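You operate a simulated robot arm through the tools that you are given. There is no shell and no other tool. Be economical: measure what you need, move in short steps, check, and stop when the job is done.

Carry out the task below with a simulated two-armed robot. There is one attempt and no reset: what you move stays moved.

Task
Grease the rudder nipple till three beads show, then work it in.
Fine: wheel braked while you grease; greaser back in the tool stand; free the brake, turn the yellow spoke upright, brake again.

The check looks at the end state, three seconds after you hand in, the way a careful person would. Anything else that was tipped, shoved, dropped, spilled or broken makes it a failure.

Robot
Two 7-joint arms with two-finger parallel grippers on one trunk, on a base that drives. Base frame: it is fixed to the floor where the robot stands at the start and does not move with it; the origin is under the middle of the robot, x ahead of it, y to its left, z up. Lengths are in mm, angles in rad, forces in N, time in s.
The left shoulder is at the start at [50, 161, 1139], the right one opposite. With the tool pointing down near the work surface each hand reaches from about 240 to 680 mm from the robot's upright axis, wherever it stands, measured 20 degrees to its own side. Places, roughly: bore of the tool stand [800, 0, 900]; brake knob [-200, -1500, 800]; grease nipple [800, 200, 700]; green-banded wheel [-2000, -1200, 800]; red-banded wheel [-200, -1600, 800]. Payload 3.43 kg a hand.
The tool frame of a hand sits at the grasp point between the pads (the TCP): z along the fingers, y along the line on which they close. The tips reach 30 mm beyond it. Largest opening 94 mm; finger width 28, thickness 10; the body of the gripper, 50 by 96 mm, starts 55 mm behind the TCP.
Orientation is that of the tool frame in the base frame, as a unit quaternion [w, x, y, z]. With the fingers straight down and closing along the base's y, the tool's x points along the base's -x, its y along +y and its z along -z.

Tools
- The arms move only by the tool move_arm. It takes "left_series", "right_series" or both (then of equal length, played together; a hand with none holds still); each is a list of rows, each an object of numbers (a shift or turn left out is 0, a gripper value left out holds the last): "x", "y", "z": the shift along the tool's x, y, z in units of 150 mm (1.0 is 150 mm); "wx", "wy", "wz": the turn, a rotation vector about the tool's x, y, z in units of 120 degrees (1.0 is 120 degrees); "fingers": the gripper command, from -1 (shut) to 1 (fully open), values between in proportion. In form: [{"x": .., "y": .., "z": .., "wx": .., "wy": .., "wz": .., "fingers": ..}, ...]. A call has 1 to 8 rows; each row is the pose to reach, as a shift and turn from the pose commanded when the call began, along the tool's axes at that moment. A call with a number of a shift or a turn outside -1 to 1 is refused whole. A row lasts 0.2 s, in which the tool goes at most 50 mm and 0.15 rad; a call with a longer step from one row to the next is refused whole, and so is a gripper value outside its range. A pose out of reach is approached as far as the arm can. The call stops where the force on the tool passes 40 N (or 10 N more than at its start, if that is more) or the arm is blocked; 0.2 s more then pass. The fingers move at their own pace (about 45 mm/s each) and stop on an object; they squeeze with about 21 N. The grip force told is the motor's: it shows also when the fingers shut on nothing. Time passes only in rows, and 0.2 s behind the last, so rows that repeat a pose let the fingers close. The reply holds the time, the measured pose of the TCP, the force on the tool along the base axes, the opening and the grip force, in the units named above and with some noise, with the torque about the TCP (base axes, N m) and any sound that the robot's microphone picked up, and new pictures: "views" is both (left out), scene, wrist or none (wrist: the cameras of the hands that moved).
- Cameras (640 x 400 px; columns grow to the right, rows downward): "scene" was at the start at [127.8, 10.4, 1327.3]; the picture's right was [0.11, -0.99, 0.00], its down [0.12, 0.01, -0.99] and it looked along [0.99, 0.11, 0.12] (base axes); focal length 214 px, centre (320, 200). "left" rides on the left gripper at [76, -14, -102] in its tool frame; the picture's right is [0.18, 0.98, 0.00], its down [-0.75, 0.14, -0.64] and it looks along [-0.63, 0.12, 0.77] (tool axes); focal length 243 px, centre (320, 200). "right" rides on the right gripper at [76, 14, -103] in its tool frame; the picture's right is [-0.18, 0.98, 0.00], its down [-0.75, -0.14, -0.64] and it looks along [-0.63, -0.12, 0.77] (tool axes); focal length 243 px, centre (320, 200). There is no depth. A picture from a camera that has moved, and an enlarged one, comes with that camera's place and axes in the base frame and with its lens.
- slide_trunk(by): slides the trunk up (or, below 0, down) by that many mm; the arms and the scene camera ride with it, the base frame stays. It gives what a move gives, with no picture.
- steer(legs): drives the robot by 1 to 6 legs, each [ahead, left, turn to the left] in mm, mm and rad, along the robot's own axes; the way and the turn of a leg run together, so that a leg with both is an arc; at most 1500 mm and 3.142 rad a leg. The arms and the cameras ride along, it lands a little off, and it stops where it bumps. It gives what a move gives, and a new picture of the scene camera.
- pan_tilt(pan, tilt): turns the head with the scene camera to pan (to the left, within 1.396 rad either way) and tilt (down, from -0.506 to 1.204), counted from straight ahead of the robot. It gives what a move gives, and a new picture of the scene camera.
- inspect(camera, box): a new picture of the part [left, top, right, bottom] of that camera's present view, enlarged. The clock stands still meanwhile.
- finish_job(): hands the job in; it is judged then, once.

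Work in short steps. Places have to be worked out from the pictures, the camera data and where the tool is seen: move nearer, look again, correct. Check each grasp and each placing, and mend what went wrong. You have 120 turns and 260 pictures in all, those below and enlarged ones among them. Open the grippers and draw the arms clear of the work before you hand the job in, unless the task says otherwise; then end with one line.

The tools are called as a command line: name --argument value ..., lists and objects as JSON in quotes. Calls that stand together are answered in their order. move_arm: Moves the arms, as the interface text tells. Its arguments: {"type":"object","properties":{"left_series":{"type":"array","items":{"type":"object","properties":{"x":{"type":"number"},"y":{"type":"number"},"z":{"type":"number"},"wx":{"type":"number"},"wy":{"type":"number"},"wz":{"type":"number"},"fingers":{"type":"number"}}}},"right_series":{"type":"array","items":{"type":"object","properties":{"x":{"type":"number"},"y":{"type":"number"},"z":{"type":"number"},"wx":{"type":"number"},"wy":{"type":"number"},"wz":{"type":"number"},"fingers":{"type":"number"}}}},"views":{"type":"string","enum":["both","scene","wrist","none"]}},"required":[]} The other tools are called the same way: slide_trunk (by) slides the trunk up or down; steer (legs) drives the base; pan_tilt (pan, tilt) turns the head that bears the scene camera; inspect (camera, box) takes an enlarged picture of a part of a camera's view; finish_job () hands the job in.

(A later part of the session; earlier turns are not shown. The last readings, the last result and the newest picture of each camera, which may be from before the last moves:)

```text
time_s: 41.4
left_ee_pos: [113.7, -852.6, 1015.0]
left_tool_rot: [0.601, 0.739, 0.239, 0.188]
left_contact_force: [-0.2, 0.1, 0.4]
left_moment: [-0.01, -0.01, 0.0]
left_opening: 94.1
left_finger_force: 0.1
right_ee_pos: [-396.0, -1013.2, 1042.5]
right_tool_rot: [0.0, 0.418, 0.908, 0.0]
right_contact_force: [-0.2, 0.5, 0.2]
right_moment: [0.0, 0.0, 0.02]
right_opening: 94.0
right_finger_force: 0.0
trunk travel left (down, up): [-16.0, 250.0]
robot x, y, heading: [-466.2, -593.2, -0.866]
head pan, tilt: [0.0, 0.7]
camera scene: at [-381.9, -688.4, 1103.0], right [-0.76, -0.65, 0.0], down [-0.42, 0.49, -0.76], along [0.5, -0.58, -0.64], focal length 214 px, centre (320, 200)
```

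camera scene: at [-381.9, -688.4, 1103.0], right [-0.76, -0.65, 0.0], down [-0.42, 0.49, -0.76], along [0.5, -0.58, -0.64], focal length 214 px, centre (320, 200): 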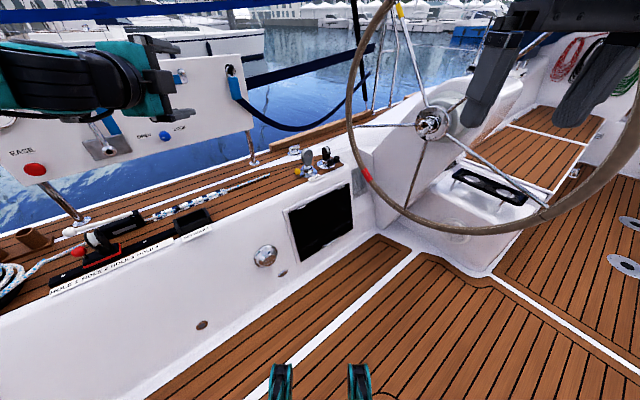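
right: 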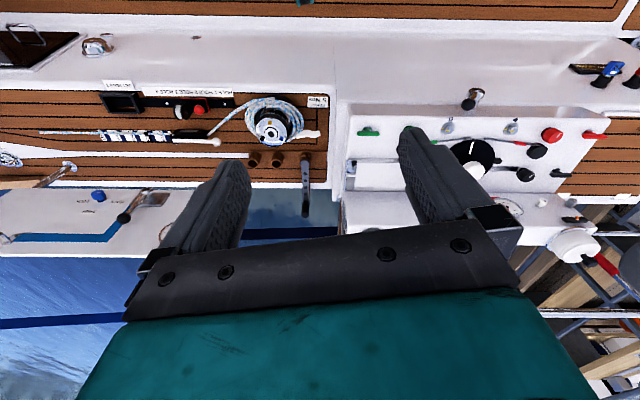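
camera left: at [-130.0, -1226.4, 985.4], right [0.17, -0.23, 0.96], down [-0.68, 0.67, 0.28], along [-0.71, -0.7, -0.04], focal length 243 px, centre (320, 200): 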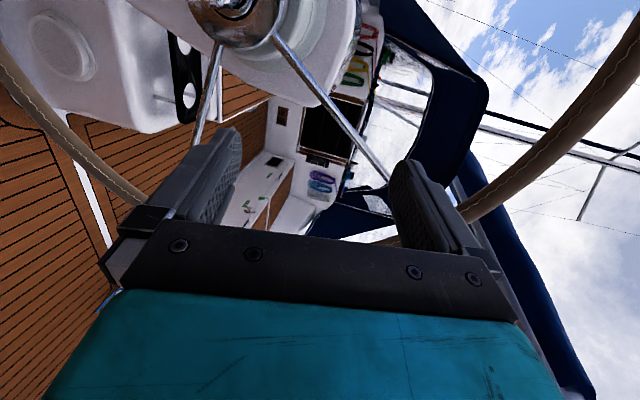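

I tuck the right arm in and bring the left hand inboard, yawing it right toward the hub axis direction.

move_arm --left_series '[{"x": -0.13, "y": -0.1, "z": -0.07, "wx": -0.017, "wy": -0.061, "wz": 0.013}, {"x": -0.26, "y": -0.2, "z": -0.14, "wx": -0.033, "wy": -0.122, "wz": 0.026}, {"x": -0.38, "y": -0.3, "z": -0.2, "wx": -0.05, "wy": -0.183, "wz": 0.039}, {"x": -0.5, "y": -0.4, "z": -0.27, "wx": -0.067, "wy": -0.245, "wz": 0.052}, {"x": -0.63, "y": -0.5, "z": -0.34, "wx": -0.083, "wy": -0.306, "wz": 0.064}, {"x": -0.76, "y": -0.6, "z": -0.4, "wx": -0.1, "wy": -0.367, "wz": 0.077}]' --right_series '[{"x": 0.08, "y": -0.1, "z": -0.16}, {"x": 0.16, "y": -0.2, "z": -0.32}, {"x": 0.25, "y": -0.3, "z": -0.48}, {"x": 0.33, "y": -0.4, "z": -0.64}, {"x": 0.42, "y": -0.5, "z": -0.8}, {"x": 0.5, "y": -0.6, "z": -0.96}]' --views "scene"

```text
time_s: 42.8
left_ee_pos: [-62.7, -860.2, 1091.2]
left_tool_rot: [0.685, 0.724, -0.066, -0.04]
left_contact_force: [0.7, -0.4, 0.1]
left_moment: [0.02, 0.01, 0.0]
left_opening: 94.1
left_finger_force: 0.0
left hand out of reach, approached as far as the arm can: row 2, 3, 4, 5, 6
right_ee_pos: [-477.9, -1019.1, 1152.8]
right_tool_rot: [0.001, 0.419, 0.908, 0.001]
right_contact_force: [0.3, 0.4, 0.2]
right_moment: [0.04, 0.04, 0.01]
right_opening: 94.2
right_finger_force: 0.1
right hand out of reach, approached as far as the arm can: row 5, 6
trunk travel left (down, up): [-16.0, 250.0]
robot x, y, heading: [-462.3, -596.7, -0.865]
head pan, tilt: [0.0, 0.7]
camera scene: at [-381.9, -688.7, 1103.0], right [-0.76, -0.65, 0.0], down [-0.42, 0.49, -0.76], along [0.5, -0.58, -0.64], focal length 214 px, centre (320, 200)
```

scene: 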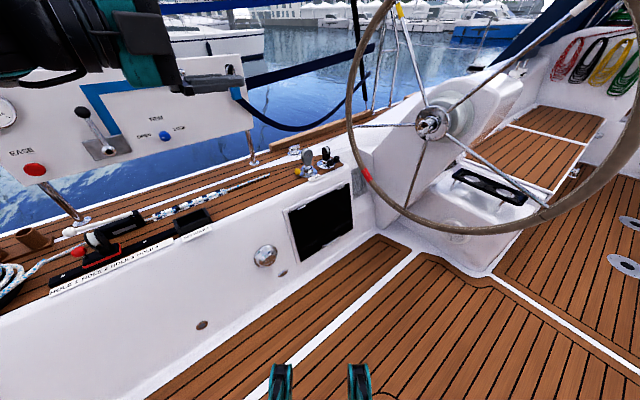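

The orientation is right, but the hand rides high at z=1091. I test lowering it straight down.

move_arm --left_series '[{"y": -0.3}, {"y": -0.6}, {"y": -0.9}]' --views "scene"

```text
time_s: 43.6
left_ee_pos: [-77.2, -855.6, 1084.1]
left_tool_rot: [0.684, 0.725, -0.065, -0.041]
left_contact_force: [-0.3, -0.2, -0.3]
left_moment: [-0.03, 0.0, 0.04]
left_opening: 94.1
left_finger_force: 0.2
left hand out of reach, approached as far as the arm can: row 1, 2, 3
right_ee_pos: [-476.9, -1018.8, 1153.1]
right_tool_rot: [0.001, 0.418, 0.908, 0.001]
right_contact_force: [-0.2, -0.4, -0.4]
right_moment: [-0.03, 0.03, 0.03]
right_opening: 94.1
right_finger_force: 0.0
trunk travel left (down, up): [-16.0, 250.0]
robot x, y, heading: [-468.2, -596.4, -0.863]
head pan, tilt: [0.0, 0.7]
camera scene: at [-381.9, -688.5, 1103.0], right [-0.76, -0.65, 0.0], down [-0.42, 0.49, -0.76], along [0.5, -0.58, -0.64], focal length 214 px, centre (320, 200)
```

scene: 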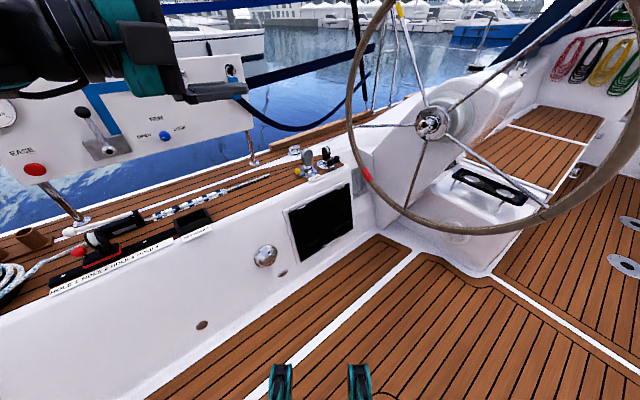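

I look at the arm's posture to understand the limit.

pan_tilt --pan 0.9 --tilt 0.2

```text
time_s: 44.8
left_ee_pos: [-76.8, -855.9, 1085.4]
left_tool_rot: [0.684, 0.726, -0.064, -0.04]
left_contact_force: [-0.3, -0.1, 0.4]
left_moment: [0.01, 0.01, -0.02]
left_opening: 93.9
left_finger_force: 0.1
right_ee_pos: [-476.8, -1018.3, 1152.2]
right_tool_rot: [0.0, 0.418, 0.908, 0.0]
right_contact_force: [-0.2, -0.3, -0.6]
right_moment: [0.01, 0.0, 0.0]
right_opening: 93.9
right_finger_force: 0.1
trunk travel left (down, up): [-16.0, 250.0]
robot x, y, heading: [-464.3, -597.5, -0.859]
head pan, tilt: [0.901, 0.201]
camera scene: at [-344.0, -620.5, 1148.4], right [0.04, -1.0, 0.0], down [-0.2, -0.01, -0.98], along [0.98, 0.04, -0.2], focal length 214 px, centre (320, 200)
```

scene: 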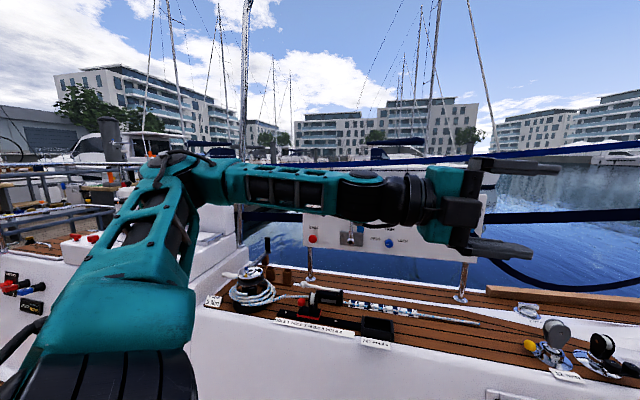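

The arm is crammed with its forearm sideways. It will be better stretched out, with the left shoulder about 760 mm back along the knob axis. I turn back and place the robot near [-206,-650].

steer --legs '[[0, 0, -0.71], [50, 259, 0]]'

pan_tilt --pan 0.1 --tilt 0.5

```text
time_s: 49.5
left_ee_pos: [-80.8, -1092.6, 1083.3]
left_tool_rot: [0.629, 0.66, -0.309, -0.271]
left_contact_force: [-0.1, 0.7, 0.6]
left_moment: [0.02, 0.02, -0.03]
left_opening: 94.0
left_finger_force: 0.0
right_ee_pos: [-492.2, -959.8, 1152.5]
right_tool_rot: [-0.001, 0.703, 0.711, 0.001]
right_contact_force: [0.8, -0.3, 0.1]
right_moment: [-0.01, 0.0, 0.0]
right_opening: 93.9
right_finger_force: 0.0
trunk travel left (down, up): [-16.0, 250.0]
robot x, y, heading: [-212.3, -643.2, -1.557]
head pan, tilt: [0.901, 0.201]
camera scene: at [-135.2, -738.3, 1148.4], right [-0.61, -0.79, 0.0], down [-0.16, 0.12, -0.98], along [0.78, -0.6, -0.2], focal length 214 px, centre (320, 200)
```

scene: 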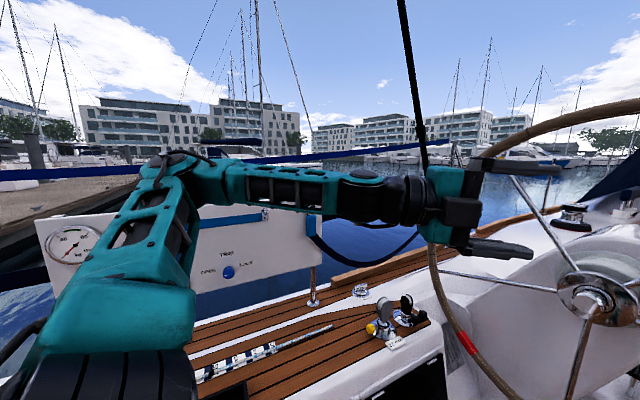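

```text
time_s: 50.6
left_ee_pos: [-81.0, -1091.7, 1083.7]
left_tool_rot: [0.629, 0.66, -0.308, -0.272]
left_contact_force: [-0.5, 0.0, 0.0]
left_moment: [-0.02, 0.02, 0.02]
left_opening: 93.9
left_finger_force: 0.2
right_ee_pos: [-492.3, -960.0, 1151.9]
right_tool_rot: [0.001, 0.704, 0.71, 0.001]
right_contact_force: [0.2, 0.4, -0.3]
right_moment: [0.01, -0.02, 0.01]
right_opening: 94.1
right_finger_force: 0.0
trunk travel left (down, up): [-16.0, 250.0]
robot x, y, heading: [-211.9, -642.9, -1.559]
head pan, tilt: [0.099, 0.499]
camera scene: at [-198.8, -771.7, 1120.7], right [-0.99, -0.11, 0.0], down [-0.05, 0.48, -0.88], along [0.1, -0.87, -0.48], focal length 214 px, centre (320, 200)
```

scene: 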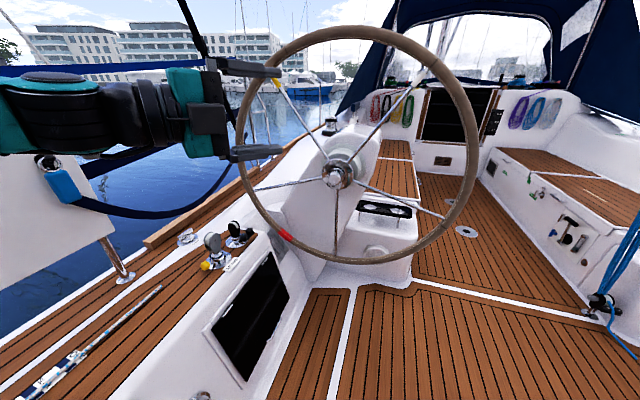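

The knob is confirmed at about [-177,-1465,845]. I extend the left hand forward while yawing the fingers back to the axis direction.

move_arm --left_series '[{"x": 0.15, "y": -0.09, "z": 0.2, "wy": 0.064}, {"x": 0.3, "y": -0.18, "z": 0.4, "wy": 0.128}, {"x": 0.45, "y": -0.27, "z": 0.6, "wy": 0.192}, {"x": 0.6, "y": -0.36, "z": 0.8, "wy": 0.256}, {"x": 0.74, "y": -0.45, "z": 1.0, "wy": 0.32}]' --views "scene"

```text
time_s: 51.8
left_ee_pos: [-67.6, -1231.3, 1067.3]
left_tool_rot: [0.683, 0.712, -0.134, -0.091]
left_contact_force: [0.2, 0.2, 0.3]
left_moment: [-0.03, -0.04, 0.02]
left_opening: 93.8
left_finger_force: 0.1
left hand out of reach, approached as far as the arm can: row 1, 2, 3, 4, 5
right_ee_pos: [-490.7, -959.2, 1153.3]
right_tool_rot: [0.0, 0.703, 0.711, 0.0]
right_contact_force: [0.6, 0.4, -0.4]
right_moment: [0.02, 0.03, -0.02]
right_opening: 94.0
right_finger_force: 0.0
trunk travel left (down, up): [-16.0, 250.0]
robot x, y, heading: [-210.3, -643.7, -1.559]
head pan, tilt: [0.099, 0.499]
camera scene: at [-198.7, -771.3, 1120.8], right [-0.99, -0.11, 0.0], down [-0.05, 0.48, -0.88], along [0.1, -0.87, -0.48], focal length 214 px, centre (320, 200)
```

scene: 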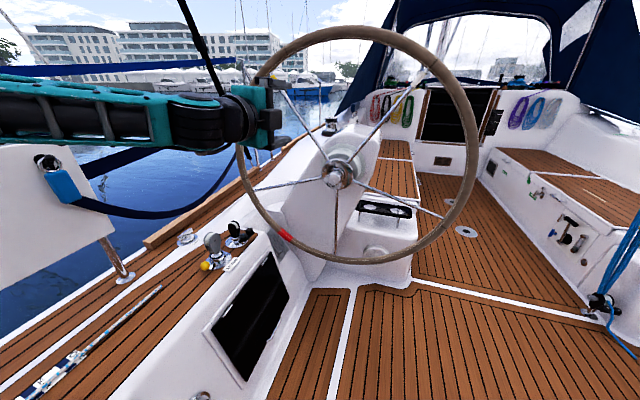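

Extending helps, so I continue forward and down.

move_arm --left_series '[{"x": -0.07, "y": -0.2, "z": 0.19, "wy": 0.014}, {"x": -0.14, "y": -0.4, "z": 0.38, "wy": 0.028}, {"x": -0.2, "y": -0.6, "z": 0.57, "wy": 0.042}, {"x": -0.27, "y": -0.8, "z": 0.76, "wy": 0.056}, {"x": -0.34, "y": -1.0, "z": 0.95, "wy": 0.07}]' --views "scene"

```text
time_s: 53.0
left_ee_pos: [-147.4, -1327.7, 932.9]
left_tool_rot: [0.672, 0.738, -0.053, -0.008]
left_contact_force: [-8.7, 1.2, -4.6]
left_moment: [-0.35, -0.05, 0.62]
left_opening: 93.8
left_finger_force: 0.1
left hand out of reach, approached as far as the arm can: row 1, 2, 3, 4, 5
right_ee_pos: [-489.6, -962.7, 1151.6]
right_tool_rot: [-0.003, 0.703, 0.711, 0.0]
right_contact_force: [2.5, -1.0, 0.9]
right_moment: [0.08, 0.15, -0.01]
right_opening: 93.9
right_finger_force: 0.0
trunk travel left (down, up): [-16.0, 250.0]
robot x, y, heading: [-213.6, -644.3, -1.556]
head pan, tilt: [0.099, 0.499]
camera scene: at [-196.6, -774.7, 1120.0], right [-0.99, -0.11, 0.0], down [-0.06, 0.48, -0.88], along [0.1, -0.87, -0.48], focal length 214 px, centre (320, 200)
```

scene: 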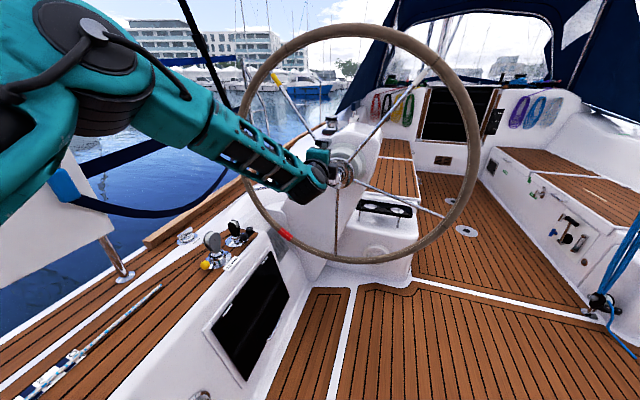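

The arm has settled into a good posture. I make fine moves to the pre-grasp 90 mm out from the knob on its axis.

move_arm --left_series '[{"x": -0.03, "y": -0.18, "z": 0.13, "wx": -0.015, "wy": -0.014}, {"x": -0.06, "y": -0.36, "z": 0.26, "wx": -0.03, "wy": -0.028}, {"x": -0.1, "y": -0.54, "z": 0.39, "wx": -0.045, "wy": -0.042}]' --views "both"

```text
time_s: 53.8
left_ee_pos: [-236.9, -1382.0, 890.1]
left_tool_rot: [0.687, 0.722, -0.081, -0.025]
left_contact_force: [-0.2, 0.6, -0.1]
left_moment: [0.03, 0.0, -0.01]
left_opening: 93.7
left_finger_force: 0.1
left hand out of reach, approached as far as the arm can: row 1, 2, 3
right_ee_pos: [-491.6, -959.5, 1151.7]
right_tool_rot: [0.001, 0.703, 0.711, 0.001]
right_contact_force: [0.1, -0.1, 0.0]
right_moment: [0.0, -0.01, 0.01]
right_opening: 93.9
right_finger_force: 0.1
trunk travel left (down, up): [-16.0, 250.0]
robot x, y, heading: [-211.0, -642.1, -1.555]
head pan, tilt: [0.099, 0.499]
camera scene: at [-199.0, -772.2, 1120.6], right [-0.99, -0.11, 0.0], down [-0.05, 0.48, -0.88], along [0.1, -0.87, -0.48], focal length 214 px, centre (320, 200)
camera left: at [-146.5, -1291.7, 887.0], right [0.1, -0.07, 0.99], down [-0.66, 0.74, 0.12], along [-0.74, -0.67, 0.03], focal length 243 px, centre (320, 200)
```

scene: 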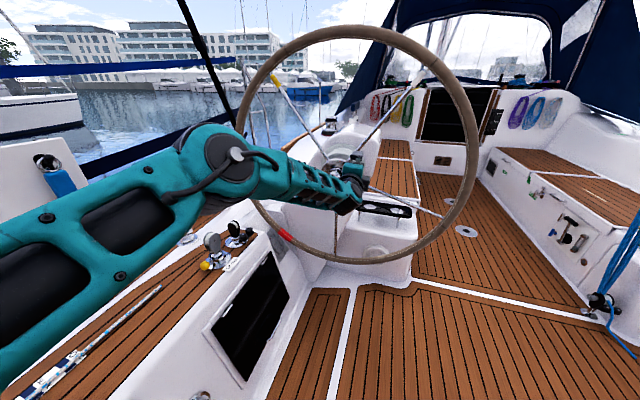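
left: 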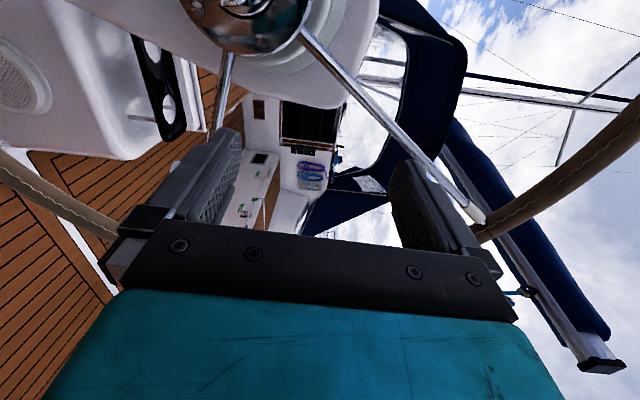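

The arm has straightened but is 75 mm to the right of target and 44 mm high. I correct by moving along tool x and y.

move_arm --left_series '[{"x": 0.15, "y": -0.1}, {"x": 0.33, "y": -0.2}, {"x": 0.5, "y": -0.29}]' --views "wrist"

```text
time_s: 54.6
left_ee_pos: [-216.4, -1381.1, 884.1]
left_tool_rot: [0.681, 0.728, -0.074, -0.016]
left_contact_force: [0.1, -0.2, 0.5]
left_moment: [0.0, 0.01, -0.01]
left_opening: 93.8
left_finger_force: 0.1
left hand out of reach, approached as far as the arm can: row 1, 2, 3
right_ee_pos: [-491.3, -958.6, 1151.9]
right_tool_rot: [0.0, 0.703, 0.711, -0.001]
right_contact_force: [-0.2, -0.1, 0.5]
right_moment: [0.06, 0.02, 0.02]
right_opening: 94.2
right_finger_force: 0.1
trunk travel left (down, up): [-16.0, 250.0]
robot x, y, heading: [-213.6, -644.4, -1.559]
head pan, tilt: [0.099, 0.499]
camera left: at [-127.8, -1289.7, 883.6], right [0.1, -0.08, 0.99], down [-0.68, 0.72, 0.13], along [-0.73, -0.68, 0.01], focal length 243 px, centre (320, 200)
```

left: 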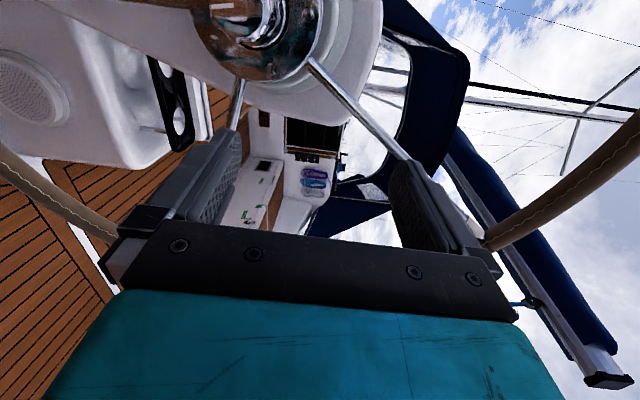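

I check whether the command memory differs from the measured pose by issuing a null row.

move_arm --left_series '[{"x": 0.0}]' --views "none"

```text
time_s: 55.0
left_ee_pos: [-215.6, -1382.0, 884.0]
left_tool_rot: [0.681, 0.728, -0.073, -0.016]
left_contact_force: [0.1, -0.3, 0.6]
left_moment: [-0.02, -0.01, 0.01]
left_opening: 93.9
left_finger_force: 0.1
right_ee_pos: [-492.6, -959.5, 1152.2]
right_tool_rot: [0.001, 0.703, 0.711, 0.0]
right_contact_force: [-0.5, -1.0, -0.1]
right_moment: [0.01, -0.02, -0.01]
right_opening: 94.1
right_finger_force: 0.0
trunk travel left (down, up): [-16.0, 250.0]
robot x, y, heading: [-211.8, -640.8, -1.558]
head pan, tilt: [0.099, 0.499]
```

Commanded equals reached, so I'll use the base and trunk for the rest: left 45 mm, trunk down 16 mm.

steer --legs '[[0, 48, 0]]'

slide_trunk --by -16

move_arm --left_series '[{"y": -0.08}, {"y": -0.16}]' --views "wrist"

```text
time_s: 56.1
left_ee_pos: [-169.1, -1381.6, 883.7]
left_tool_rot: [0.682, 0.728, -0.073, -0.016]
left_contact_force: [-0.1, -1.0, -0.2]
left_moment: [-0.03, 0.03, 0.02]
left_opening: 94.2
left_finger_force: 0.0
right_ee_pos: [-445.3, -958.3, 1152.8]
right_tool_rot: [0.0, 0.703, 0.712, 0.0]
right_contact_force: [-1.3, 0.3, -0.6]
right_moment: [0.02, 0.02, 0.02]
right_opening: 94.0
right_finger_force: 0.1
trunk travel left (down, up): [-16.0, 250.0]
robot x, y, heading: [-166.4, -640.6, -1.559]
head pan, tilt: [0.099, 0.499]
camera scene: at [-151.5, -771.2, 1120.7], right [-0.99, -0.11, 0.0], down [-0.05, 0.48, -0.88], along [0.1, -0.87, -0.48], focal length 214 px, centre (320, 200)
```

scene: 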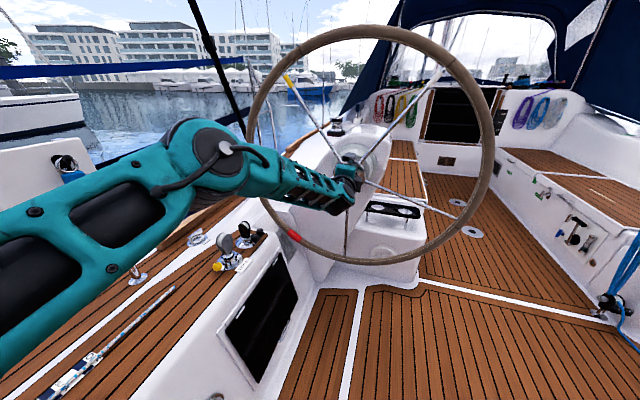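

```text
time_s: 56.8
left_ee_pos: [-169.5, -1381.1, 868.6]
left_tool_rot: [0.681, 0.728, -0.073, -0.015]
left_contact_force: [0.2, -0.9, -0.1]
left_moment: [0.0, 0.0, -0.03]
left_opening: 94.0
left_finger_force: 0.1
right_ee_pos: [-444.4, -957.8, 1136.8]
right_tool_rot: [0.001, 0.704, 0.711, 0.001]
right_contact_force: [-0.4, -0.1, -0.6]
right_moment: [0.01, 0.03, 0.0]
right_opening: 94.0
right_finger_force: 0.1
trunk travel left (down, up): [0.0, 266.0]
robot x, y, heading: [-164.2, -641.4, -1.562]
head pan, tilt: [0.099, 0.499]
```

```text
time_s: 57.4
left_ee_pos: [-173.8, -1380.6, 848.5]
left_tool_rot: [0.679, 0.73, -0.072, -0.013]
left_contact_force: [0.7, 0.5, -0.3]
left_moment: [-0.01, -0.01, 0.02]
left_opening: 94.0
left_finger_force: 0.0
left hand out of reach, approached as far as the arm can: row 2
right_ee_pos: [-445.7, -959.5, 1136.5]
right_tool_rot: [0.0, 0.703, 0.711, 0.0]
right_contact_force: [0.0, -0.5, 0.2]
right_moment: [-0.01, 0.02, 0.03]
right_opening: 94.0
right_finger_force: 0.0
trunk travel left (down, up): [0.0, 266.0]
robot x, y, heading: [-165.8, -643.9, -1.552]
head pan, tilt: [0.099, 0.499]
camera left: at [-86.2, -1288.7, 849.9], right [0.1, -0.09, 0.99], down [-0.68, 0.72, 0.13], along [-0.72, -0.69, 0.01], focal length 243 px, centre (320, 200)
```

left: 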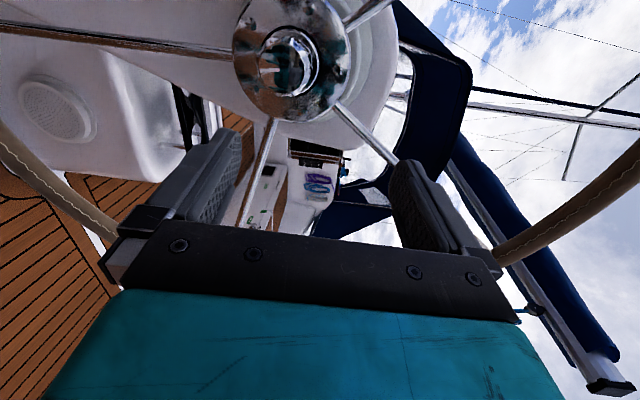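

The knob is now visible in the wrist view. I zoom in to refine its place.

inspect --camera "left" --box '[220, 0, 380, 130]'

inspect --camera "scene" --box '[310, 130, 410, 210]'

```text
3.08 times, centred on (300, 65) of left
camera zoom: at [-86.2, -1288.7, 849.9], right [0.1, -0.09, 0.99], down [-0.68, 0.72, 0.13], along [-0.72, -0.69, 0.01], focal length 746 px, centre (382, 615)
```

zoom: 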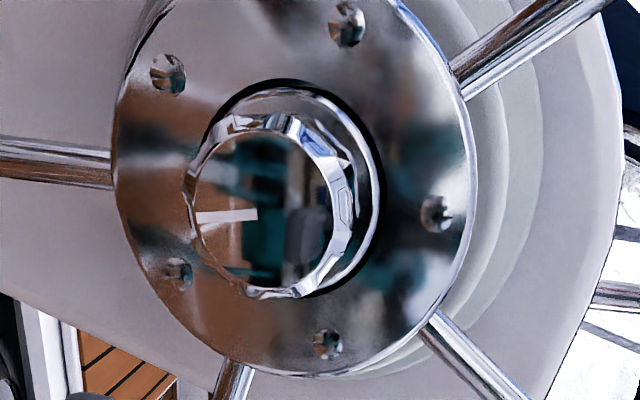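

```text
5.00 times, centred on (360, 170) of scene
camera zoom: at [-151.6, -771.2, 1104.7], right [-0.99, -0.11, 0.0], down [-0.05, 0.48, -0.88], along [0.1, -0.87, -0.48], focal length 1072 px, centre (120, 350)
```

zoom: 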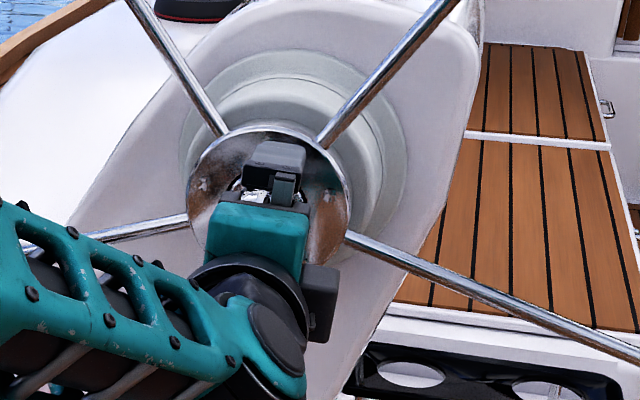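

Intersecting rays from the wrist and earlier scene views puts the knob face at about [-167,-1525,802]. So I shift left 30 mm by base and lower the hand 46 mm.

steer --legs '[[0, 32, 0]]'

move_arm --left_series '[{"y": -0.1, "wx": -0.01}, {"y": -0.2, "wx": -0.02}, {"y": -0.3, "wx": -0.035}]' --views "wrist"

```text
time_s: 58.3
left_ee_pos: [-142.8, -1381.0, 849.8]
left_tool_rot: [0.679, 0.731, -0.072, -0.013]
left_contact_force: [1.0, -0.1, -0.1]
left_moment: [0.01, -0.04, 0.04]
left_opening: 94.1
left_finger_force: 0.0
right_ee_pos: [-413.6, -959.2, 1137.7]
right_tool_rot: [0.0, 0.703, 0.712, 0.001]
right_contact_force: [0.6, -0.5, -0.3]
right_moment: [0.01, -0.01, 0.04]
right_opening: 94.0
right_finger_force: 0.2
trunk travel left (down, up): [0.0, 266.0]
robot x, y, heading: [-134.1, -643.4, -1.559]
head pan, tilt: [0.099, 0.499]
camera scene: at [-119.9, -770.8, 1104.7], right [-0.99, -0.11, 0.0], down [-0.05, 0.48, -0.88], along [0.1, -0.87, -0.48], focal length 214 px, centre (320, 200)
```

scene: 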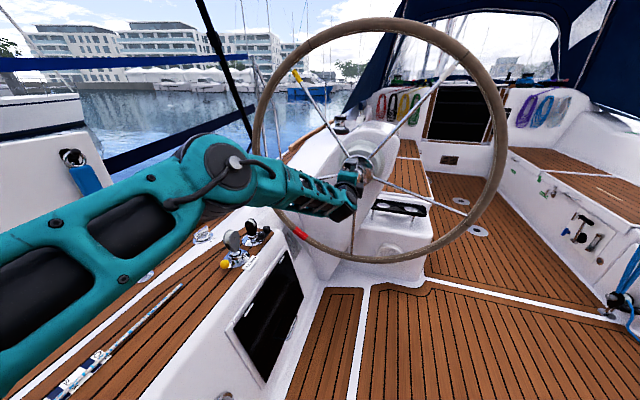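

```text
time_s: 59.1
left_ee_pos: [-169.6, -1385.9, 830.0]
left_tool_rot: [0.696, 0.716, -0.061, -0.005]
left_contact_force: [0.0, 0.6, -0.2]
left_moment: [0.04, -0.04, 0.01]
left_opening: 94.0
left_finger_force: 0.0
left hand out of reach, approached as far as the arm can: row 1, 2, 3
right_ee_pos: [-413.1, -958.9, 1137.4]
right_tool_rot: [0.001, 0.703, 0.711, 0.001]
right_contact_force: [0.0, 0.6, -0.5]
right_moment: [-0.01, -0.02, 0.0]
right_opening: 93.9
right_finger_force: 0.1
trunk travel left (down, up): [0.0, 266.0]
robot x, y, heading: [-130.7, -640.3, -1.558]
head pan, tilt: [0.099, 0.499]
camera left: at [-83.7, -1291.6, 824.9], right [0.1, -0.04, 0.99], down [-0.7, 0.71, 0.1], along [-0.71, -0.71, 0.04], focal length 243 px, centre (320, 200)
```

left: 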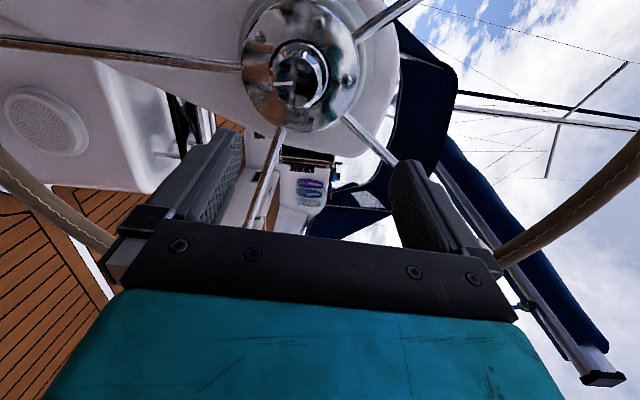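

Lowering drags the hand right, and the base can make that up. I lower another 28 mm.

move_arm --left_series '[{"y": -0.15}, {"y": -0.3}]' --views "none"

```text
time_s: 59.7
left_ee_pos: [-183.7, -1390.8, 830.0]
left_tool_rot: [0.701, 0.71, -0.066, -0.01]
left_contact_force: [-0.2, 0.0, 1.0]
left_moment: [-0.01, 0.02, 0.0]
left_opening: 94.0
left_finger_force: 0.1
left hand out of reach, approached as far as the arm can: row 1, 2
right_ee_pos: [-412.6, -958.6, 1136.2]
right_tool_rot: [0.001, 0.703, 0.712, 0.001]
right_contact_force: [-0.2, -0.3, 0.3]
right_moment: [0.0, 0.01, 0.02]
right_opening: 93.8
right_finger_force: 0.1
trunk travel left (down, up): [0.0, 266.0]
robot x, y, heading: [-130.1, -642.7, -1.558]
head pan, tilt: [0.099, 0.499]
```

I back the base 110 mm and let the arm stretch forward and down instead.

steer --legs '[[-110, 0, 0]]'

move_arm --left_series '[{"z": 0.2, "y": -0.06, "x": 0.05}, {"z": 0.4, "y": -0.12, "x": 0.1}, {"z": 0.6, "y": -0.2, "x": 0.15}]' --views "none"

```text
time_s: 60.9
left_ee_pos: [-186.7, -1283.9, 831.2]
left_tool_rot: [0.701, 0.71, -0.067, -0.012]
left_contact_force: [-0.2, 0.5, -0.1]
left_moment: [0.0, 0.0, 0.01]
left_opening: 94.0
left_finger_force: 0.0
right_ee_pos: [-414.6, -850.4, 1135.7]
right_tool_rot: [0.0, 0.703, 0.711, 0.001]
right_contact_force: [0.9, 0.2, 0.1]
right_moment: [-0.02, -0.03, 0.0]
right_opening: 94.0
right_finger_force: 0.1
trunk travel left (down, up): [0.0, 266.0]
robot x, y, heading: [-133.6, -533.1, -1.557]
head pan, tilt: [0.099, 0.499]
camera scene: at [-121.5, -661.7, 1104.8], right [-0.99, -0.11, 0.0], down [-0.05, 0.48, -0.88], along [0.1, -0.87, -0.48], focal length 214 px, centre (320, 200)
```

scene: 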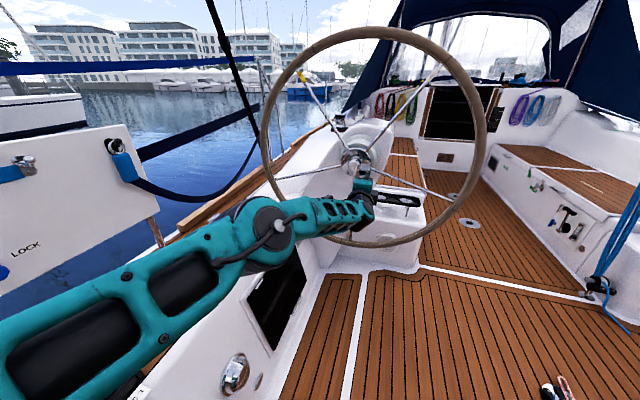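

```text
time_s: 61.7
left_ee_pos: [-167.2, -1299.3, 827.8]
left_tool_rot: [0.701, 0.71, -0.066, -0.01]
left_contact_force: [-0.2, 0.0, -1.1]
left_moment: [0.03, -0.01, 0.0]
left_opening: 94.2
left_finger_force: 0.1
left hand out of reach, approached as far as the arm can: row 1, 2, 3
right_ee_pos: [-415.8, -849.3, 1136.6]
right_tool_rot: [0.001, 0.703, 0.711, 0.0]
right_contact_force: [0.8, -0.1, -0.6]
right_moment: [0.01, 0.01, -0.01]
right_opening: 94.2
right_finger_force: 0.0
trunk travel left (down, up): [0.0, 266.0]
robot x, y, heading: [-131.5, -531.9, -1.559]
head pan, tilt: [0.099, 0.499]
```

The arm is at full stretch, so I pull the hand back a bit while lowering it.

move_arm --left_series '[{"z": -0.2, "y": -0.08}, {"z": -0.4, "y": -0.18}, {"z": -0.5, "y": -0.28}]' --views "none"

```text
time_s: 62.5
left_ee_pos: [-167.0, -1298.2, 826.9]
left_tool_rot: [0.7, 0.711, -0.066, -0.011]
left_contact_force: [-0.4, 0.4, 0.5]
left_moment: [0.0, 0.02, 0.01]
left_opening: 93.8
left_finger_force: 0.1
left hand out of reach, approached as far as the arm can: row 1, 2, 3
right_ee_pos: [-413.9, -849.2, 1136.1]
right_tool_rot: [0.0, 0.703, 0.711, 0.0]
right_contact_force: [0.2, 1.0, -0.9]
right_moment: [0.02, 0.0, -0.02]
right_opening: 94.0
right_finger_force: 0.2
trunk travel left (down, up): [0.0, 266.0]
robot x, y, heading: [-131.7, -534.1, -1.563]
head pan, tilt: [0.099, 0.499]
```

There was no motion at all, so I try a pure retreat.

move_arm --left_series '[{"z": -0.2}, {"z": -0.4}]' --views "none"

move_arm --left_series '[{"x": -0.2, "y": -0.1}, {"x": -0.4, "y": -0.2}]' --views "none"

```text
time_s: 63.1
left_ee_pos: [-167.0, -1299.8, 827.6]
left_tool_rot: [0.7, 0.711, -0.067, -0.01]
left_contact_force: [0.0, 0.8, 0.0]
left_moment: [0.05, 0.01, 0.01]
left_opening: 94.2
left_finger_force: 0.0
left hand out of reach, approached as far as the arm can: row 1, 2
right_ee_pos: [-414.1, -848.9, 1136.2]
right_tool_rot: [0.0, 0.703, 0.711, 0.001]
right_contact_force: [-0.2, 0.0, -0.6]
right_moment: [0.03, -0.01, 0.02]
right_opening: 93.9
right_finger_force: 0.0
trunk travel left (down, up): [0.0, 266.0]
robot x, y, heading: [-135.0, -533.8, -1.561]
head pan, tilt: [0.099, 0.499]
```

```text
time_s: 63.7
left_ee_pos: [-167.9, -1298.9, 826.5]
left_tool_rot: [0.7, 0.711, -0.067, -0.01]
left_contact_force: [-0.3, -0.1, 0.1]
left_moment: [0.0, -0.01, 0.02]
left_opening: 93.8
left_finger_force: 0.2
left hand out of reach, approached as far as the arm can: row 1, 2
right_ee_pos: [-415.1, -849.1, 1136.0]
right_tool_rot: [0.0, 0.704, 0.711, 0.001]
right_contact_force: [0.7, -0.2, -0.1]
right_moment: [0.03, 0.01, -0.02]
right_opening: 94.1
right_finger_force: 0.1
trunk travel left (down, up): [0.0, 266.0]
robot x, y, heading: [-130.6, -534.7, -1.56]
head pan, tilt: [0.099, 0.499]
```

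The arm is stuck in a straight-arm singularity. I try a larger retreat with a yaw to break the elbow.

move_arm --left_series '[{"z": -0.3, "y": 0.1, "wy": -0.06}, {"z": -0.6, "y": 0.2, "wy": -0.12}, {"z": -0.9, "y": 0.3, "wy": -0.18}, {"z": -1.0, "y": 0.5, "wy": -0.24}]' --views "scene"

```text
time_s: 64.7
left_ee_pos: [-263.3, -1277.5, 947.5]
left_tool_rot: [0.653, 0.687, -0.251, -0.196]
left_contact_force: [1.4, -0.2, 0.3]
left_moment: [0.01, -0.02, -0.01]
left_opening: 93.8
left_finger_force: 0.0
left hand out of reach, approached as far as the arm can: row 1, 2, 3, 4
right_ee_pos: [-414.1, -848.7, 1136.7]
right_tool_rot: [0.001, 0.704, 0.711, 0.001]
right_contact_force: [-0.1, -1.1, -0.4]
right_moment: [0.0, 0.02, -0.02]
right_opening: 93.8
right_finger_force: 0.1
trunk travel left (down, up): [0.0, 266.0]
robot x, y, heading: [-137.6, -532.5, -1.561]
head pan, tilt: [0.099, 0.499]
camera scene: at [-121.5, -661.6, 1104.8], right [-0.99, -0.11, 0.0], down [-0.05, 0.48, -0.88], along [0.1, -0.87, -0.48], focal length 214 px, centre (320, 200)
```

scene: 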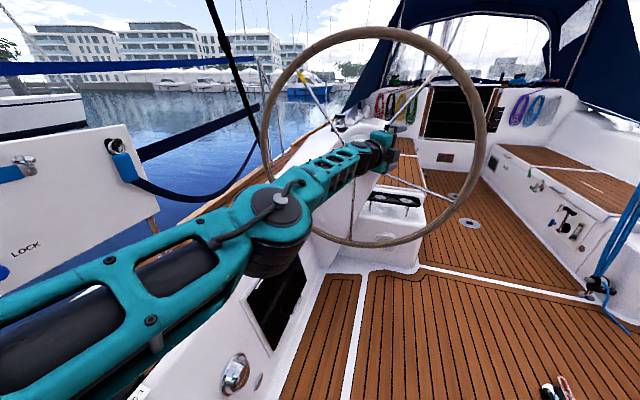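

The elbow has come free and now hangs low. I bring the hand down and yaw it back to the axis.

move_arm --left_series '[{"x": 0.04, "y": -0.2, "z": -0.1, "wy": 0.055}, {"x": 0.07, "y": -0.4, "z": -0.2, "wy": 0.11}, {"x": 0.1, "y": -0.6, "z": -0.3, "wy": 0.165}, {"x": 0.14, "y": -0.82, "z": -0.4, "wy": 0.22}]' --views "scene"

```text
time_s: 65.7
left_ee_pos: [-213.3, -1265.0, 790.4]
left_tool_rot: [0.669, 0.737, -0.095, -0.036]
left_contact_force: [0.4, 1.5, -3.2]
left_moment: [-0.13, 0.02, 0.09]
left_opening: 94.1
left_finger_force: 0.0
left hand out of reach, approached as far as the arm can: row 1, 2, 3, 4
right_ee_pos: [-415.5, -849.8, 1135.4]
right_tool_rot: [0.0, 0.704, 0.71, 0.002]
right_contact_force: [0.1, -0.8, -0.1]
right_moment: [0.01, -0.04, -0.02]
right_opening: 94.2
right_finger_force: 0.1
trunk travel left (down, up): [0.0, 266.0]
robot x, y, heading: [-132.3, -531.0, -1.559]
head pan, tilt: [0.099, 0.499]
camera scene: at [-121.8, -662.4, 1104.5], right [-0.99, -0.11, 0.0], down [-0.05, 0.48, -0.88], along [0.1, -0.87, -0.48], focal length 214 px, centre (320, 200)
```

scene: 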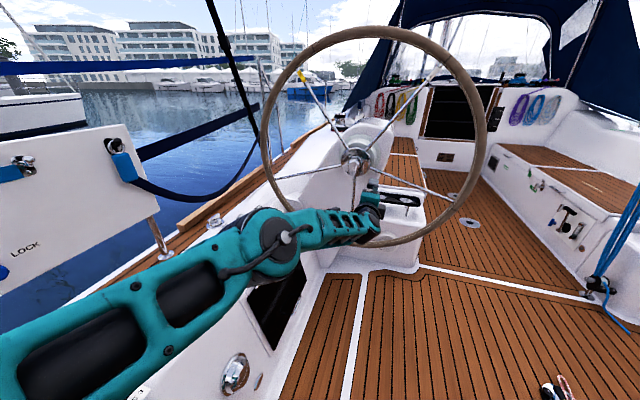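

The height is now good. I level the pitch, raise the trunk 12 mm and use the base to line up: ahead 120, left 68.

slide_trunk --by 12

steer --legs '[[120, 68, 0]]'

move_arm --left_series '[{"wx": -0.03}, {"wx": -0.05}]' --views "wrist"

```text
time_s: 66.3
left_ee_pos: [-213.2, -1265.6, 802.3]
left_tool_rot: [0.669, 0.736, -0.094, -0.035]
left_contact_force: [0.1, 0.1, -0.6]
left_moment: [0.01, 0.03, -0.04]
left_opening: 94.3
left_finger_force: 0.0
right_ee_pos: [-415.0, -850.2, 1147.1]
right_tool_rot: [0.0, 0.704, 0.71, 0.0]
right_contact_force: [-0.1, 0.4, -0.3]
right_moment: [0.02, 0.02, -0.04]
right_opening: 94.1
right_finger_force: 0.0
trunk travel left (down, up): [-12.0, 254.0]
robot x, y, heading: [-135.6, -531.6, -1.56]
head pan, tilt: [0.099, 0.499]
```

```text
time_s: 67.8
left_ee_pos: [-190.4, -1373.6, 802.7]
left_tool_rot: [0.669, 0.736, -0.094, -0.035]
left_contact_force: [-0.5, -0.5, -0.2]
left_moment: [0.02, -0.01, 0.0]
left_opening: 94.0
left_finger_force: 0.1
right_ee_pos: [-391.6, -959.0, 1149.5]
right_tool_rot: [0.001, 0.703, 0.711, 0.0]
right_contact_force: [-0.6, -0.3, -0.5]
right_moment: [-0.01, 0.0, 0.0]
right_opening: 93.9
right_finger_force: 0.0
trunk travel left (down, up): [-12.0, 254.0]
robot x, y, heading: [-115.0, -643.9, -1.559]
head pan, tilt: [0.099, 0.499]
stopped in leg 1: the robot was blocked; the commanded pose is now the measured one
camera scene: at [-99.6, -770.9, 1116.7], right [-0.99, -0.11, 0.0], down [-0.05, 0.48, -0.88], along [0.1, -0.87, -0.48], focal length 214 px, centre (320, 200)
```

scene: 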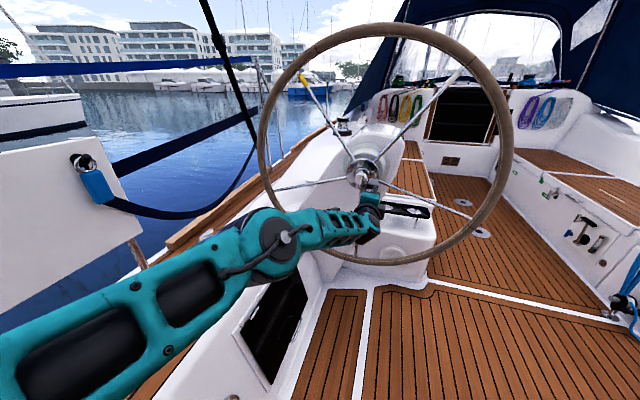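

```text
time_s: 68.4
left_ee_pos: [-190.2, -1374.9, 802.7]
left_tool_rot: [0.669, 0.737, -0.094, -0.034]
left_contact_force: [0.3, -1.1, -0.5]
left_moment: [-0.03, -0.01, 0.03]
left_opening: 93.9
left_finger_force: 0.0
left hand out of reach, approached as far as the arm can: row 1, 2
right_ee_pos: [-391.9, -960.2, 1149.1]
right_tool_rot: [0.001, 0.703, 0.711, 0.0]
right_contact_force: [0.7, -0.5, -0.3]
right_moment: [0.03, 0.0, -0.02]
right_opening: 94.0
right_finger_force: 0.1
trunk travel left (down, up): [-12.0, 254.0]
robot x, y, heading: [-113.0, -637.5, -1.554]
head pan, tilt: [0.099, 0.499]
camera left: at [-96.7, -1286.9, 805.2], right [0.09, -0.12, 0.99], down [-0.64, 0.75, 0.15], along [-0.76, -0.65, -0.01], focal length 243 px, centre (320, 200)
```

left: 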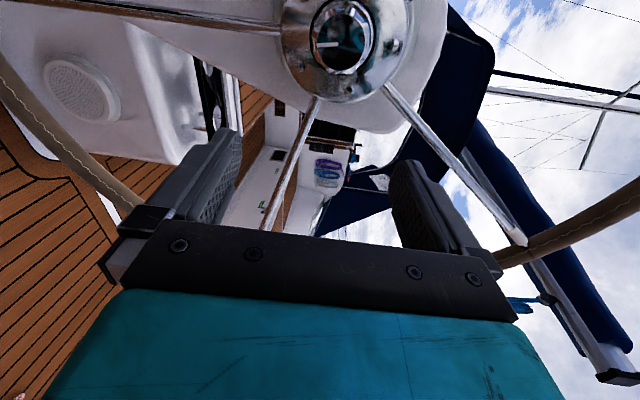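

The base bumped the bench, so I back off to the right and use a 0.2 rad left turn of the base to put the hand on the axis instead.

steer --legs '[[0, -122, 0], [0, 0, 0.2]]'

move_arm --left_series '[{"wy": -0.05}, {"wy": -0.09}]' --views "wrist"

```text
time_s: 70.9
left_ee_pos: [-166.1, -1376.9, 801.5]
left_tool_rot: [0.669, 0.742, -0.019, 0.032]
left_contact_force: [0.3, -0.3, 1.0]
left_moment: [0.01, 0.01, 0.0]
left_opening: 94.1
left_finger_force: 0.1
right_ee_pos: [-445.8, -1009.8, 1149.0]
right_tool_rot: [0.0, 0.629, 0.777, 0.001]
right_contact_force: [1.1, 0.1, -0.1]
right_moment: [0.01, -0.01, -0.01]
right_opening: 93.8
right_finger_force: 0.0
trunk travel left (down, up): [-12.0, 254.0]
robot x, y, heading: [-235.7, -643.8, -1.358]
head pan, tilt: [0.099, 0.499]
camera scene: at [-195.4, -767.7, 1116.7], right [-0.95, -0.31, 0.0], down [-0.15, 0.46, -0.88], along [0.27, -0.84, -0.48], focal length 214 px, centre (320, 200)
```

scene: 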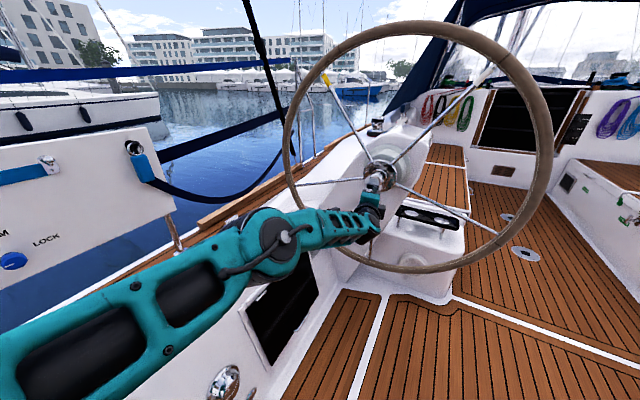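

```text
time_s: 71.5
left_ee_pos: [-155.7, -1397.8, 811.4]
left_tool_rot: [0.64, 0.764, -0.075, -0.023]
left_contact_force: [0.8, -1.4, 0.0]
left_moment: [0.04, -0.03, 0.01]
left_opening: 93.9
left_finger_force: 0.0
left hand out of reach, approached as far as the arm can: row 1, 2
right_ee_pos: [-446.2, -1008.9, 1147.5]
right_tool_rot: [0.0, 0.629, 0.778, 0.001]
right_contact_force: [-0.1, 0.6, -0.5]
right_moment: [0.01, -0.05, 0.02]
right_opening: 93.9
right_finger_force: 0.1
trunk travel left (down, up): [-12.0, 254.0]
robot x, y, heading: [-234.8, -641.5, -1.357]
head pan, tilt: [0.099, 0.499]
camera left: at [-66.3, -1307.0, 821.3], right [0.1, -0.19, 0.98], down [-0.67, 0.71, 0.21], along [-0.73, -0.68, -0.06], focal length 243 px, centre (320, 200)
```

left: 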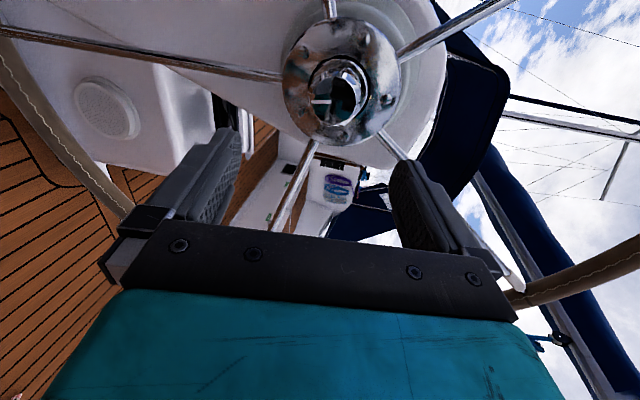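

I'm on the axis, but pitched down 10°. I try leveling the fingers.

move_arm --left_series '[{"wx": -0.04, "y": 0.0}, {"wx": -0.085, "y": -0.05}]' --views "none"

```text
time_s: 72.1
left_ee_pos: [-155.1, -1398.0, 811.6]
left_tool_rot: [0.64, 0.765, -0.074, -0.023]
left_contact_force: [0.0, 0.0, 0.2]
left_moment: [-0.02, 0.05, 0.02]
left_opening: 94.1
left_finger_force: 0.1
left hand out of reach, approached as far as the arm can: row 1, 2
right_ee_pos: [-446.2, -1009.1, 1147.9]
right_tool_rot: [0.001, 0.629, 0.778, 0.0]
right_contact_force: [0.0, -0.1, -0.8]
right_moment: [0.03, -0.02, -0.01]
right_opening: 94.0
right_finger_force: 0.1
trunk travel left (down, up): [-12.0, 254.0]
robot x, y, heading: [-237.0, -643.6, -1.356]
head pan, tilt: [0.099, 0.499]
```

The arm is fully stretched again, so I retract it along the tool axis while leveling.

move_arm --left_series '[{"z": -0.25, "wx": -0.03}, {"z": -0.5, "wx": -0.06}, {"z": -0.75, "wx": -0.085}]' --views "none"

```text
time_s: 72.9
left_ee_pos: [-147.0, -1411.2, 873.8]
left_tool_rot: [0.678, 0.732, -0.058, -0.012]
left_contact_force: [0.4, -0.4, -0.5]
left_moment: [0.02, 0.03, -0.02]
left_opening: 93.9
left_finger_force: 0.2
left hand out of reach, approached as far as the arm can: row 1, 2, 3
right_ee_pos: [-445.2, -1009.4, 1147.4]
right_tool_rot: [0.0, 0.628, 0.778, 0.001]
right_contact_force: [-0.3, 0.5, -0.2]
right_moment: [0.0, 0.01, -0.01]
right_opening: 94.0
right_finger_force: 0.0
trunk travel left (down, up): [-12.0, 254.0]
robot x, y, heading: [-234.9, -641.1, -1.355]
head pan, tilt: [0.099, 0.499]
```

I try a pure retreat along the finger axis once more from this pose.

move_arm --left_series '[{"z": -0.3}, {"z": -0.6}, {"z": -0.9}]' --views "scene"

```text
time_s: 73.7
left_ee_pos: [-146.5, -1409.9, 873.9]
left_tool_rot: [0.678, 0.733, -0.058, -0.012]
left_contact_force: [-0.1, 1.1, 0.3]
left_moment: [0.02, -0.02, -0.01]
left_opening: 94.0
left_finger_force: 0.1
left hand out of reach, approached as far as the arm can: row 1, 2, 3
right_ee_pos: [-446.1, -1009.6, 1147.6]
right_tool_rot: [0.001, 0.629, 0.777, 0.001]
right_contact_force: [-0.2, 0.3, 0.3]
right_moment: [-0.01, 0.01, 0.02]
right_opening: 94.0
right_finger_force: 0.1
trunk travel left (down, up): [-12.0, 254.0]
robot x, y, heading: [-231.6, -645.5, -1.357]
head pan, tilt: [0.099, 0.499]
camera scene: at [-195.4, -767.7, 1116.7], right [-0.95, -0.31, 0.0], down [-0.15, 0.46, -0.88], along [0.27, -0.84, -0.48], focal length 214 px, centre (320, 200)
```

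scene: 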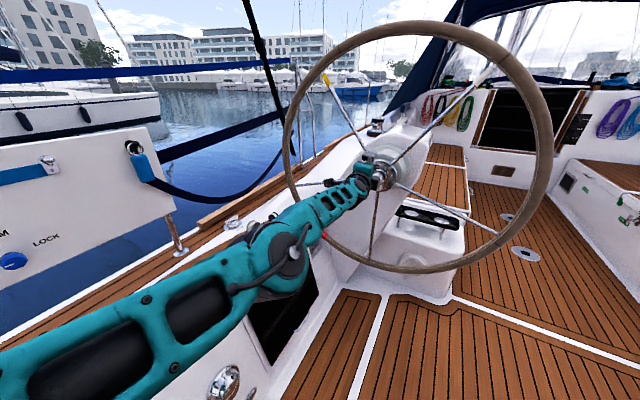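

I lower the hand again; a small downward pitch of 6–10° is acceptable for gripping the knob.

move_arm --left_series '[{"y": -0.15, "z": -0.1}, {"y": -0.3, "z": -0.2}, {"y": -0.46, "z": -0.3}]' --views "none"

```text
time_s: 74.5
left_ee_pos: [-141.0, -1401.2, 821.7]
left_tool_rot: [0.662, 0.748, -0.047, 0.003]
left_contact_force: [-0.1, 0.4, 0.2]
left_moment: [-0.01, 0.0, 0.03]
left_opening: 94.0
left_finger_force: 0.0
left hand out of reach, approached as far as the arm can: row 1, 2, 3
right_ee_pos: [-445.7, -1009.6, 1148.1]
right_tool_rot: [0.0, 0.629, 0.777, 0.001]
right_contact_force: [-0.1, 0.3, 0.1]
right_moment: [0.05, 0.01, 0.02]
right_opening: 94.3
right_finger_force: 0.1
trunk travel left (down, up): [-12.0, 254.0]
robot x, y, heading: [-233.5, -643.3, -1.359]
head pan, tilt: [0.099, 0.499]
```

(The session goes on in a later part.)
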